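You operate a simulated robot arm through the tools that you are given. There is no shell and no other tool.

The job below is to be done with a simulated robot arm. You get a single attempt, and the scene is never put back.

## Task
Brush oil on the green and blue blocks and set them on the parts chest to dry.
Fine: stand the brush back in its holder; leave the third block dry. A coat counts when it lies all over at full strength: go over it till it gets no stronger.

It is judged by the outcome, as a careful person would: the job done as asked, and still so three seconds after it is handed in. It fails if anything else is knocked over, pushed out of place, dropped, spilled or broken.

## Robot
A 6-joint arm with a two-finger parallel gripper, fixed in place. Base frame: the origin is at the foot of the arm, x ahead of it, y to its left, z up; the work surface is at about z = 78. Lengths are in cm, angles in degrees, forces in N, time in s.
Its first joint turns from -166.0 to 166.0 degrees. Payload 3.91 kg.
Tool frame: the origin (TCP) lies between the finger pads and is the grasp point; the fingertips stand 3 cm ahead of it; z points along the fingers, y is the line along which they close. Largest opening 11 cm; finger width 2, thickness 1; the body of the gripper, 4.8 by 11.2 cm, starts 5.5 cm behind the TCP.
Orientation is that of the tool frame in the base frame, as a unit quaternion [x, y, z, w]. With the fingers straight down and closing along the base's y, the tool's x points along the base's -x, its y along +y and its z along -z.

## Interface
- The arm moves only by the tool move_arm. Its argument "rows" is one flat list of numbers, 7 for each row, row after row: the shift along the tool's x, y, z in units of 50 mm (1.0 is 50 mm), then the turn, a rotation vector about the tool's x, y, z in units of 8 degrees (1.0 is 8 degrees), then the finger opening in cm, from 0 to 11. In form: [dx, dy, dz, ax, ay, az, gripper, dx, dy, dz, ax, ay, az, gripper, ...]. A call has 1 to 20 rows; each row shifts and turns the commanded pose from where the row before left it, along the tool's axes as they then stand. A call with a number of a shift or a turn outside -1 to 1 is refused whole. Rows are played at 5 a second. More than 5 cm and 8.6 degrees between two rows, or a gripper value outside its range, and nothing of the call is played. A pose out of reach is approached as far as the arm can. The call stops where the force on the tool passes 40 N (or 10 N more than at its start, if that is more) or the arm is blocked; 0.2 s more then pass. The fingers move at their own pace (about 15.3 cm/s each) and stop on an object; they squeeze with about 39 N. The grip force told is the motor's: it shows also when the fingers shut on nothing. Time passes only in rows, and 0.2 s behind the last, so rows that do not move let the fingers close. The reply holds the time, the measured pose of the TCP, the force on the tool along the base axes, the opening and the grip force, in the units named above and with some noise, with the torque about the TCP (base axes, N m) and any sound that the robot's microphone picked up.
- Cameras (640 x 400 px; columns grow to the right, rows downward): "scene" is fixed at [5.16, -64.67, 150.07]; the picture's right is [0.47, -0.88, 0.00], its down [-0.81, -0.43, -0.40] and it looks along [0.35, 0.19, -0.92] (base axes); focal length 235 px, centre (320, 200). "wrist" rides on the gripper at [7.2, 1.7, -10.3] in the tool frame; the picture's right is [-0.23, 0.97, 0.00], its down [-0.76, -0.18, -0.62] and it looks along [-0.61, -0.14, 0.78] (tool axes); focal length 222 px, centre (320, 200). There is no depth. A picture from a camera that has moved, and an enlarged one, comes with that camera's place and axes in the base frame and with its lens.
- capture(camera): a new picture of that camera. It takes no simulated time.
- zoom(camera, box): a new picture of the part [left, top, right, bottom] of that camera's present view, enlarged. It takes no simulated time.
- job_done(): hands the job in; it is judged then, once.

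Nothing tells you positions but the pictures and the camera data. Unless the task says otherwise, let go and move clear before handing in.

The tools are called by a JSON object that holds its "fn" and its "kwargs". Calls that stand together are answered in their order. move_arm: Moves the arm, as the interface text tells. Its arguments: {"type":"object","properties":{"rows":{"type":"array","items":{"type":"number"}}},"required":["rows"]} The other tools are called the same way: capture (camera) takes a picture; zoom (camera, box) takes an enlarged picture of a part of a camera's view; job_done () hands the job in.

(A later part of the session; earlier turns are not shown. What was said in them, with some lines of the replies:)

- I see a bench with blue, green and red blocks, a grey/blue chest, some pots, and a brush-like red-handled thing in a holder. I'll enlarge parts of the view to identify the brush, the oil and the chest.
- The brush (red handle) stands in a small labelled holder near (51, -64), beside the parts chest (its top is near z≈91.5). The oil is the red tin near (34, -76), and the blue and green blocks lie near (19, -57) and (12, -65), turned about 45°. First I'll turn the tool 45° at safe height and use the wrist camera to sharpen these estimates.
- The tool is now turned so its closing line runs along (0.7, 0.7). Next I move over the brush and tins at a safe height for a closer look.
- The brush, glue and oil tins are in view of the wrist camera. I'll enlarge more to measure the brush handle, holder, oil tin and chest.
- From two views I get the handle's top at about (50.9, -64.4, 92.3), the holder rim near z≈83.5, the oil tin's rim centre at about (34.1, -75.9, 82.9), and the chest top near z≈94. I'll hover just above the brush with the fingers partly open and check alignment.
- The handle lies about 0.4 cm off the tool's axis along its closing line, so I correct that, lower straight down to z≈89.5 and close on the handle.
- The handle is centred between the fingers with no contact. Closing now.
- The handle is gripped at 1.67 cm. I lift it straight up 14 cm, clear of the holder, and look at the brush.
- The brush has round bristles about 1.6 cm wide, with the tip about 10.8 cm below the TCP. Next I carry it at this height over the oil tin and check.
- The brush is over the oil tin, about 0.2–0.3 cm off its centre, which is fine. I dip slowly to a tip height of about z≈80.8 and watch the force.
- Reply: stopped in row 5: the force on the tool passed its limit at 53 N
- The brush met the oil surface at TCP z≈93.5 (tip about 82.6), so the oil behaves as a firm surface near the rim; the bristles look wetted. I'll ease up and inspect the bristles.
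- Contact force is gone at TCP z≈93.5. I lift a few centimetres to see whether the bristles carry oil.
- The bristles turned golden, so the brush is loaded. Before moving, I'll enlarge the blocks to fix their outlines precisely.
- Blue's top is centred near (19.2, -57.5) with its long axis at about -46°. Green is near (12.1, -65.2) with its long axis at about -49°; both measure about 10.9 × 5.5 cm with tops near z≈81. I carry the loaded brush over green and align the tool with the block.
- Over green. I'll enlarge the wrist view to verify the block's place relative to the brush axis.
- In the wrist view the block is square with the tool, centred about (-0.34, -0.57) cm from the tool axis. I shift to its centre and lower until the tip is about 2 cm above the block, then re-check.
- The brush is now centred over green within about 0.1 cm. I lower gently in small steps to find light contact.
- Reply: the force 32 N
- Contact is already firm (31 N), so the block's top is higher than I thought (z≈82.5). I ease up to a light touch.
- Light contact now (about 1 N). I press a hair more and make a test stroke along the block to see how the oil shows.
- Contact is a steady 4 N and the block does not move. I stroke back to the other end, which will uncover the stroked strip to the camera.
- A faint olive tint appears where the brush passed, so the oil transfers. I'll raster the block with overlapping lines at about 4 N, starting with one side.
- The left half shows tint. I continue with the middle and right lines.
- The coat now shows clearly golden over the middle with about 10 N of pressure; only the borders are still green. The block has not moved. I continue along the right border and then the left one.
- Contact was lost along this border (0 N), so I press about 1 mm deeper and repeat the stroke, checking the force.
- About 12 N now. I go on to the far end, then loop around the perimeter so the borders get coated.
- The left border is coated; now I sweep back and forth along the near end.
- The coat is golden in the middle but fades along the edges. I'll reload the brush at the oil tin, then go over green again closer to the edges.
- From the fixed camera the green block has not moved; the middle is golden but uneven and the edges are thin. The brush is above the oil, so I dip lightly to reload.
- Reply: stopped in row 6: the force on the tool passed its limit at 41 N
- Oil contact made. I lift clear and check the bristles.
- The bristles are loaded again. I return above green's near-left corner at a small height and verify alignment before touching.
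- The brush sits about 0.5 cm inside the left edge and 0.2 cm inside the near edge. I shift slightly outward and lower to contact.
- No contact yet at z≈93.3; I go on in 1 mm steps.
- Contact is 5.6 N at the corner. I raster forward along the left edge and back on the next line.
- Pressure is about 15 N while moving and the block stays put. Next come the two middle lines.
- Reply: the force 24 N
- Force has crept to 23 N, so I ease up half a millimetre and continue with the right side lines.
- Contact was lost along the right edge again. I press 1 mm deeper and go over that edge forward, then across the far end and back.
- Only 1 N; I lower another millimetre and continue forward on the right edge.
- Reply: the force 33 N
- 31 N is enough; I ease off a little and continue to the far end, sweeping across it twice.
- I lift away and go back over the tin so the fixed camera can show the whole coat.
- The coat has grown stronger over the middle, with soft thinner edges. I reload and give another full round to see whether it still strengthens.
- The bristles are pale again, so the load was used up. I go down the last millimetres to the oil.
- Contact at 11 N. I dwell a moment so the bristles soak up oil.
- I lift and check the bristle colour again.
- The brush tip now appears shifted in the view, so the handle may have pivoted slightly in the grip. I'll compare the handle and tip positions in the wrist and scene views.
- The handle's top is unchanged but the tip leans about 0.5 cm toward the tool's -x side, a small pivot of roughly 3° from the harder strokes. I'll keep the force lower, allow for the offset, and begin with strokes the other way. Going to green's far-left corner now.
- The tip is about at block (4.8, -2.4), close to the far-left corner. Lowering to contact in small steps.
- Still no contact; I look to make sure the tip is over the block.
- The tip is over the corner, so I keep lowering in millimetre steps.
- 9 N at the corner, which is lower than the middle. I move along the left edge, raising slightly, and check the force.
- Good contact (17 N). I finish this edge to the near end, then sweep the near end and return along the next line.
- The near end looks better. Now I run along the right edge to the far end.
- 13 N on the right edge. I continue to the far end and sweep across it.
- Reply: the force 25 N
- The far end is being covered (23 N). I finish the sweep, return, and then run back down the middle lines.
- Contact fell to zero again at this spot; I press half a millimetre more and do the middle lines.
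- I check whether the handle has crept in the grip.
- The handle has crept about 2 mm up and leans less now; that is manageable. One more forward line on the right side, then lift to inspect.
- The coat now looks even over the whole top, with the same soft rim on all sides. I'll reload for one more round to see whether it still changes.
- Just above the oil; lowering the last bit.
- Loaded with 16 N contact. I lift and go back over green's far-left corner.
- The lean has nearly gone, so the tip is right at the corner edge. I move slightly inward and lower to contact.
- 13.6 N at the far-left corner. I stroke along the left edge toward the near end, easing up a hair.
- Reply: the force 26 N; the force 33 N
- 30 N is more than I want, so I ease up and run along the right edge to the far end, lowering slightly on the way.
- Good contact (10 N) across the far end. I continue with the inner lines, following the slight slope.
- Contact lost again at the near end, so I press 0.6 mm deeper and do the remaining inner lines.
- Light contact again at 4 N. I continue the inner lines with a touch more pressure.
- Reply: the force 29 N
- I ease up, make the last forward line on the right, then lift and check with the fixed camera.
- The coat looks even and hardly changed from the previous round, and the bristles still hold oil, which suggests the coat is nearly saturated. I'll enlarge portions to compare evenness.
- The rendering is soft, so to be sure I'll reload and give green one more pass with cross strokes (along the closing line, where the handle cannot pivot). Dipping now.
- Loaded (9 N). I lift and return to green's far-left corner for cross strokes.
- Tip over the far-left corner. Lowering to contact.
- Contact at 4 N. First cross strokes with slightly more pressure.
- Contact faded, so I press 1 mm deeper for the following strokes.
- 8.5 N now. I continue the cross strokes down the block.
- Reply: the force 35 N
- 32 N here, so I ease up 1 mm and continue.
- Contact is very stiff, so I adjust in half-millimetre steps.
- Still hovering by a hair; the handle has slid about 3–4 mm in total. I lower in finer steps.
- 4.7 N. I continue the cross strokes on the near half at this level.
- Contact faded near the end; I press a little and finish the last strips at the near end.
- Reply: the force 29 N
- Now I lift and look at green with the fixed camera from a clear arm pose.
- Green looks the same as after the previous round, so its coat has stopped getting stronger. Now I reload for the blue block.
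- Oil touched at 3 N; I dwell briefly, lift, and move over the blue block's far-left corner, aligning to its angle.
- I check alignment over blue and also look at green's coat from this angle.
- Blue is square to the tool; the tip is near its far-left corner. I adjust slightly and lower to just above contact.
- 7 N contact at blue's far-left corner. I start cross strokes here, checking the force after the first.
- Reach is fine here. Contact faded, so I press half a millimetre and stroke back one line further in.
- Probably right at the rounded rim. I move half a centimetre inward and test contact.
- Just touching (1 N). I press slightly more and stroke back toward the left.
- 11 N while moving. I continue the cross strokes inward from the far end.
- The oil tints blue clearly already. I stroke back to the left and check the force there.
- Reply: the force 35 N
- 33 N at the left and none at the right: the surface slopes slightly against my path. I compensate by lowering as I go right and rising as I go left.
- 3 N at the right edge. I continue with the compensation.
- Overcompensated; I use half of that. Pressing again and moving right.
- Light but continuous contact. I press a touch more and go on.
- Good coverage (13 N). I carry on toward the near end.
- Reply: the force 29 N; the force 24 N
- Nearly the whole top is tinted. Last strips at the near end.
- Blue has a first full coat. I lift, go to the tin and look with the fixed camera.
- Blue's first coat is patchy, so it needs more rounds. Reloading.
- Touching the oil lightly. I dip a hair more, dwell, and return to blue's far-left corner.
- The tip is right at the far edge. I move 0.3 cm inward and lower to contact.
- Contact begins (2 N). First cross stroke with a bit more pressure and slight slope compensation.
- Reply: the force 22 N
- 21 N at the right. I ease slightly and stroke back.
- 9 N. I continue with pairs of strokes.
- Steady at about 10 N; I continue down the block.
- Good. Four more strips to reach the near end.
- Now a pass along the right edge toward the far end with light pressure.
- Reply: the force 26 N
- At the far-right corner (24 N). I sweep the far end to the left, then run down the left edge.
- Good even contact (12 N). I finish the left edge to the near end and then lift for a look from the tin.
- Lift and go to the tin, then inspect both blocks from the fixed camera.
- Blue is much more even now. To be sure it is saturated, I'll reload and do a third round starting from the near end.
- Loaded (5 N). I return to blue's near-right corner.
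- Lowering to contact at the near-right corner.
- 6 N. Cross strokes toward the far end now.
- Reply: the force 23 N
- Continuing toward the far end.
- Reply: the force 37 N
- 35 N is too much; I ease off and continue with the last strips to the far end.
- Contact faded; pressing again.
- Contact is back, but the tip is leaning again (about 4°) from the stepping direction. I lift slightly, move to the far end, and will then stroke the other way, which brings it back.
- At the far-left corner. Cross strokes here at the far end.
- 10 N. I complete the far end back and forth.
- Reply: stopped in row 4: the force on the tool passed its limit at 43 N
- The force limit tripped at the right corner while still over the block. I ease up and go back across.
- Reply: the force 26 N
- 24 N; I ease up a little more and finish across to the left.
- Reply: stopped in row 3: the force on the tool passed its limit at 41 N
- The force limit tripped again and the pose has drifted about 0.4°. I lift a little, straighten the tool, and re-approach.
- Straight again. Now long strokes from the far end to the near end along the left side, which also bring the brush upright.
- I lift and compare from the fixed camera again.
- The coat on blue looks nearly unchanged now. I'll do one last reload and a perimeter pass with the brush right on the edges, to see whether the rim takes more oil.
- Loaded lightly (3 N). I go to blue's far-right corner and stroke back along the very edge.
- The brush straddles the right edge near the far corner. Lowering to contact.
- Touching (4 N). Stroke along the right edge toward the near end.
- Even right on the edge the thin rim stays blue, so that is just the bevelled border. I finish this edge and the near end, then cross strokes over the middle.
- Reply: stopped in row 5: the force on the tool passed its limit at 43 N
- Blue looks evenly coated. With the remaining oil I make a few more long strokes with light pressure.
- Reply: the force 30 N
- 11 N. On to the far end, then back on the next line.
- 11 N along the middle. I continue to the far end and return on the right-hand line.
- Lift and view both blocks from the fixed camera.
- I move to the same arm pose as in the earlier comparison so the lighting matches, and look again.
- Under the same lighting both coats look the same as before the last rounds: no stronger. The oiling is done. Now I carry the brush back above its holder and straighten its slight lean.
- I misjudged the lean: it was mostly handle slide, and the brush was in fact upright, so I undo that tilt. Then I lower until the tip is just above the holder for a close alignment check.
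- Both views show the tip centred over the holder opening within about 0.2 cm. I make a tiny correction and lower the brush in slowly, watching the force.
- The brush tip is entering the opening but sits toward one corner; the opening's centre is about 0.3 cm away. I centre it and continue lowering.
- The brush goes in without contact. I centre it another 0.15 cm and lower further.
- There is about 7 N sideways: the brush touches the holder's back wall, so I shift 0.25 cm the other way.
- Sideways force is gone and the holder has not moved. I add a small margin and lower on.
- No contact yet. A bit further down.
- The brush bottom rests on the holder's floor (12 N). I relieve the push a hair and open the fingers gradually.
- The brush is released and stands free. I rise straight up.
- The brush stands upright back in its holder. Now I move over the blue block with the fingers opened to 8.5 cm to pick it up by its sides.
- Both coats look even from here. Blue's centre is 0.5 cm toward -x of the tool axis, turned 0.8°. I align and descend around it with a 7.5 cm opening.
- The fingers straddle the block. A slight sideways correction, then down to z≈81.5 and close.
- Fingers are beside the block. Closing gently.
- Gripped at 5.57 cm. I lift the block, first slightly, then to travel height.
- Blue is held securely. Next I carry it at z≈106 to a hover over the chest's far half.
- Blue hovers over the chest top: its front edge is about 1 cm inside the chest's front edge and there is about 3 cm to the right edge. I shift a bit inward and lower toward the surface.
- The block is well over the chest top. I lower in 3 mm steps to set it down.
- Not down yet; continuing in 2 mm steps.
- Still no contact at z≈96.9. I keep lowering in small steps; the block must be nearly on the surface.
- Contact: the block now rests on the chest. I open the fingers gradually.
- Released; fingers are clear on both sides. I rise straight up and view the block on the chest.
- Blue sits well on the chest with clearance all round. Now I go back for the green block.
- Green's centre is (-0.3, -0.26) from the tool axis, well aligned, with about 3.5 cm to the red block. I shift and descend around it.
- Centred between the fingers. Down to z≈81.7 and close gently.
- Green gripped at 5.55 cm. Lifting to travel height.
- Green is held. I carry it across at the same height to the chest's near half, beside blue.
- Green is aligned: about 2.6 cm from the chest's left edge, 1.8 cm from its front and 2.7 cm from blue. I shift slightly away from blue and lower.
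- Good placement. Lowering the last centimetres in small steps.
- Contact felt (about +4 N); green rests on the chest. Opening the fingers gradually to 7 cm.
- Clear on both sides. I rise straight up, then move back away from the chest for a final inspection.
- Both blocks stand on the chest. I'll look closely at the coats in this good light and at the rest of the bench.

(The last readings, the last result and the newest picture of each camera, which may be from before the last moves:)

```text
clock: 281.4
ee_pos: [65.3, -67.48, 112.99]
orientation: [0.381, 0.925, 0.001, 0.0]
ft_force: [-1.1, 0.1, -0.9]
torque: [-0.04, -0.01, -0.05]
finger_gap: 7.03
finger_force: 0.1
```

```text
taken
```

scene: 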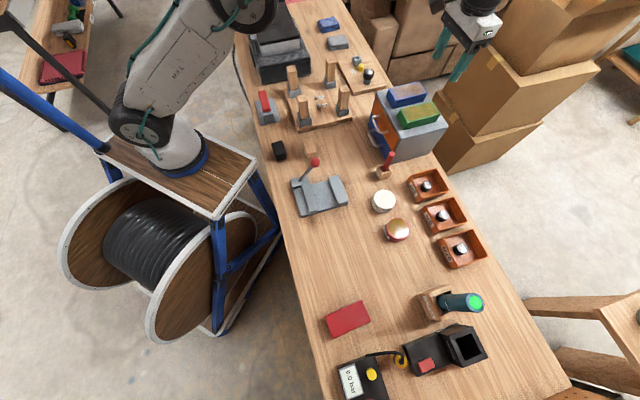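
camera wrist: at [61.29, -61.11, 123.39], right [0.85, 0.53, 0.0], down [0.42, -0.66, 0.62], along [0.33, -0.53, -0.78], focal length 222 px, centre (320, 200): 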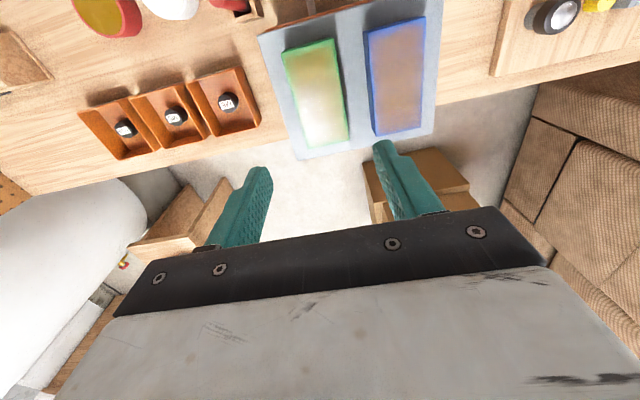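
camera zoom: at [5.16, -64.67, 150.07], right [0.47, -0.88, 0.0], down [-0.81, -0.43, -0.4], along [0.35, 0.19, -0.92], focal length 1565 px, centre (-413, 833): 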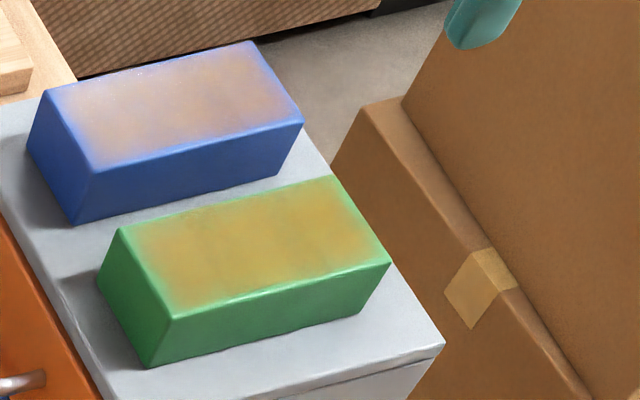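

Both coats look even, the red block is dry, and the brush, tins, boxes and holder are where they were. I move the arm well clear before handing in.

{"fn": "move_arm", "kwargs": {"rows": [0, 0, -0.5, 0, 0, 0, 7, 0.88, -0.262, -0.1, 0, 0, 0, 7, 0.88, -0.262, -0.1, 0, 0, 0, 7, 0.88, -0.262, -0.1, 0, 0, 0, 7, 0.88, -0.262, -0.1, 0, 0, 0, 7, 0.88, -0.262, -0.1, 0, 0, 0, 7, 0.88, -0.262, -0.1, 0, 0, 0, 7, 0.88, -0.262, -0.1, 0, 0, 0, 7, 0.88, -0.262, -0.1, 0, 0, 0, 7, 0, 0, 0, 0, 0, 0, 7]}}

{"fn": "capture", "kwargs": {"camera": "scene"}}

{"fn": "zoom", "kwargs": {"camera": "scene", "box": [350, 60, 510, 280]}}

{"fn": "zoom", "kwargs": {"camera": "scene", "box": [380, 70, 460, 130]}}

{"fn": "capture", "kwargs": {"camera": "wrist"}}

```text
clock: 283.6
ee_pos: [32.91, -50.01, 119.23]
orientation: [0.381, 0.925, 0.001, 0.0]
ft_force: [-0.2, -0.3, 0.3]
torque: [0.0, 0.0, 0.02]
finger_gap: 6.99
finger_force: 0.0
```

```text
taken
```

scene: 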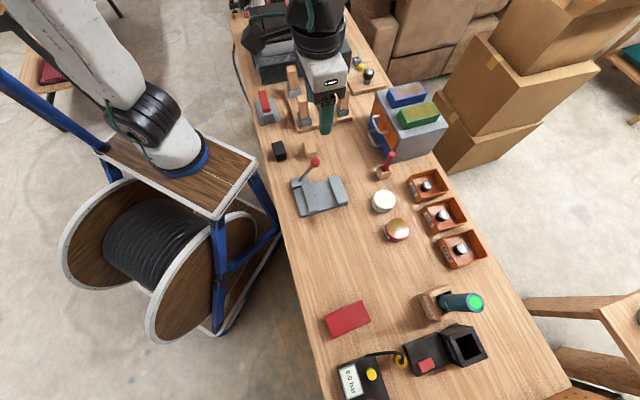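

```text
1.82 times, centred on (430, 170) of scene
camera zoom: at [5.16, -64.67, 150.07], right [0.47, -0.88, 0.0], down [-0.81, -0.43, -0.4], along [0.35, 0.19, -0.92], focal length 427 px, centre (120, 254)
```

zoom: 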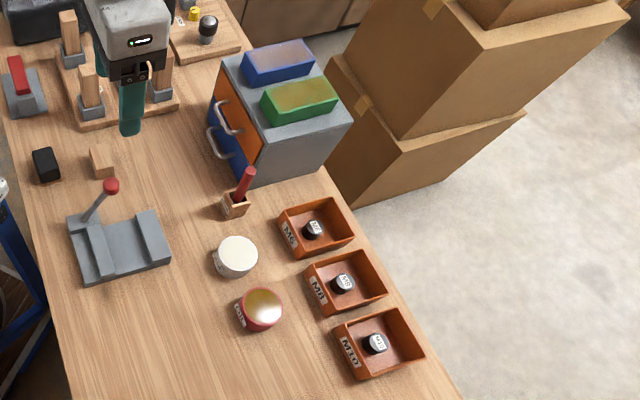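

```text
6.67 times, centred on (420, 100) of scene
camera zoom: at [5.16, -64.67, 150.07], right [0.47, -0.88, 0.0], down [-0.81, -0.43, -0.4], along [0.35, 0.19, -0.92], focal length 1565 px, centre (-347, 867)
```

zoom: 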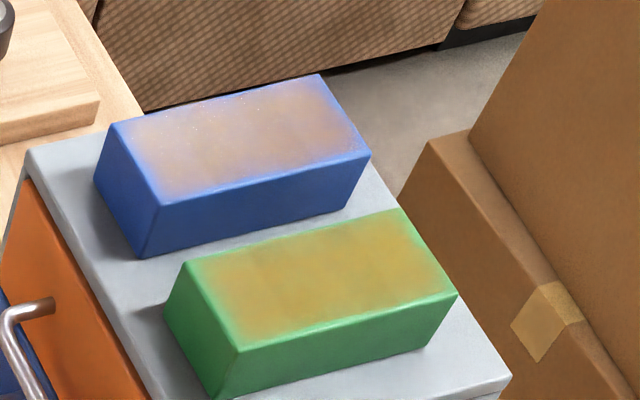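

```text
taken
camera wrist: at [28.88, -43.74, 129.61], right [0.85, 0.53, 0.0], down [0.42, -0.66, 0.62], along [0.33, -0.53, -0.78], focal length 222 px, centre (320, 200)
```

wrist: 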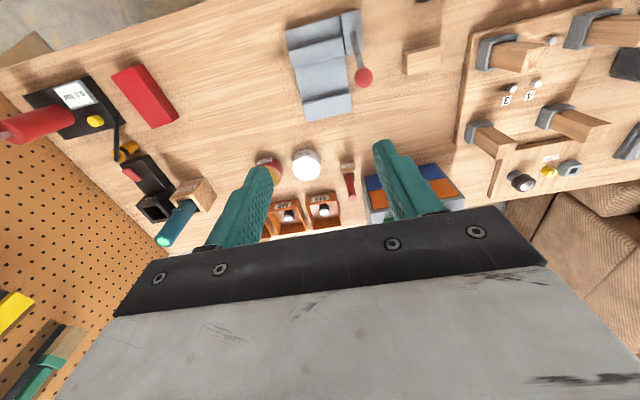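

The green and blue blocks stand oiled on the parts chest, well apart. The brush is upright in its holder, the red block is dry and in place, and the arm is clear, so I'm handing the job in.

{"fn": "job_done", "kwargs": {}}

```text
The job is handed in.
```

The job is handed in: both blocks are oiled and standing on the parts chest, and the brush is back upright in its holder.

- **Coats:** I gave green five rounds of oil and blue four, until I could see no further change in colour. The rest of each top looks even, but a thin strip along the edges stays paler. On blue it did not change even with the brush right on the edge, so I took it to be the bevelled border rather than a missed spot.
- **On the chest:** the blocks sit side by side about 3 cm apart, inside the edges, held only by their sides so the wet tops were not touched.
- **Everything else:** the red block is dry and in place. The tins, the small parts boxes and the brush holder look where they started.
- **Brush pressure:** a few strokes and dips pressed harder than I wanted, and four stopped at the 40 N force limit. The brush slid about 1 cm in the grip, and I saw nothing damaged or spilled.
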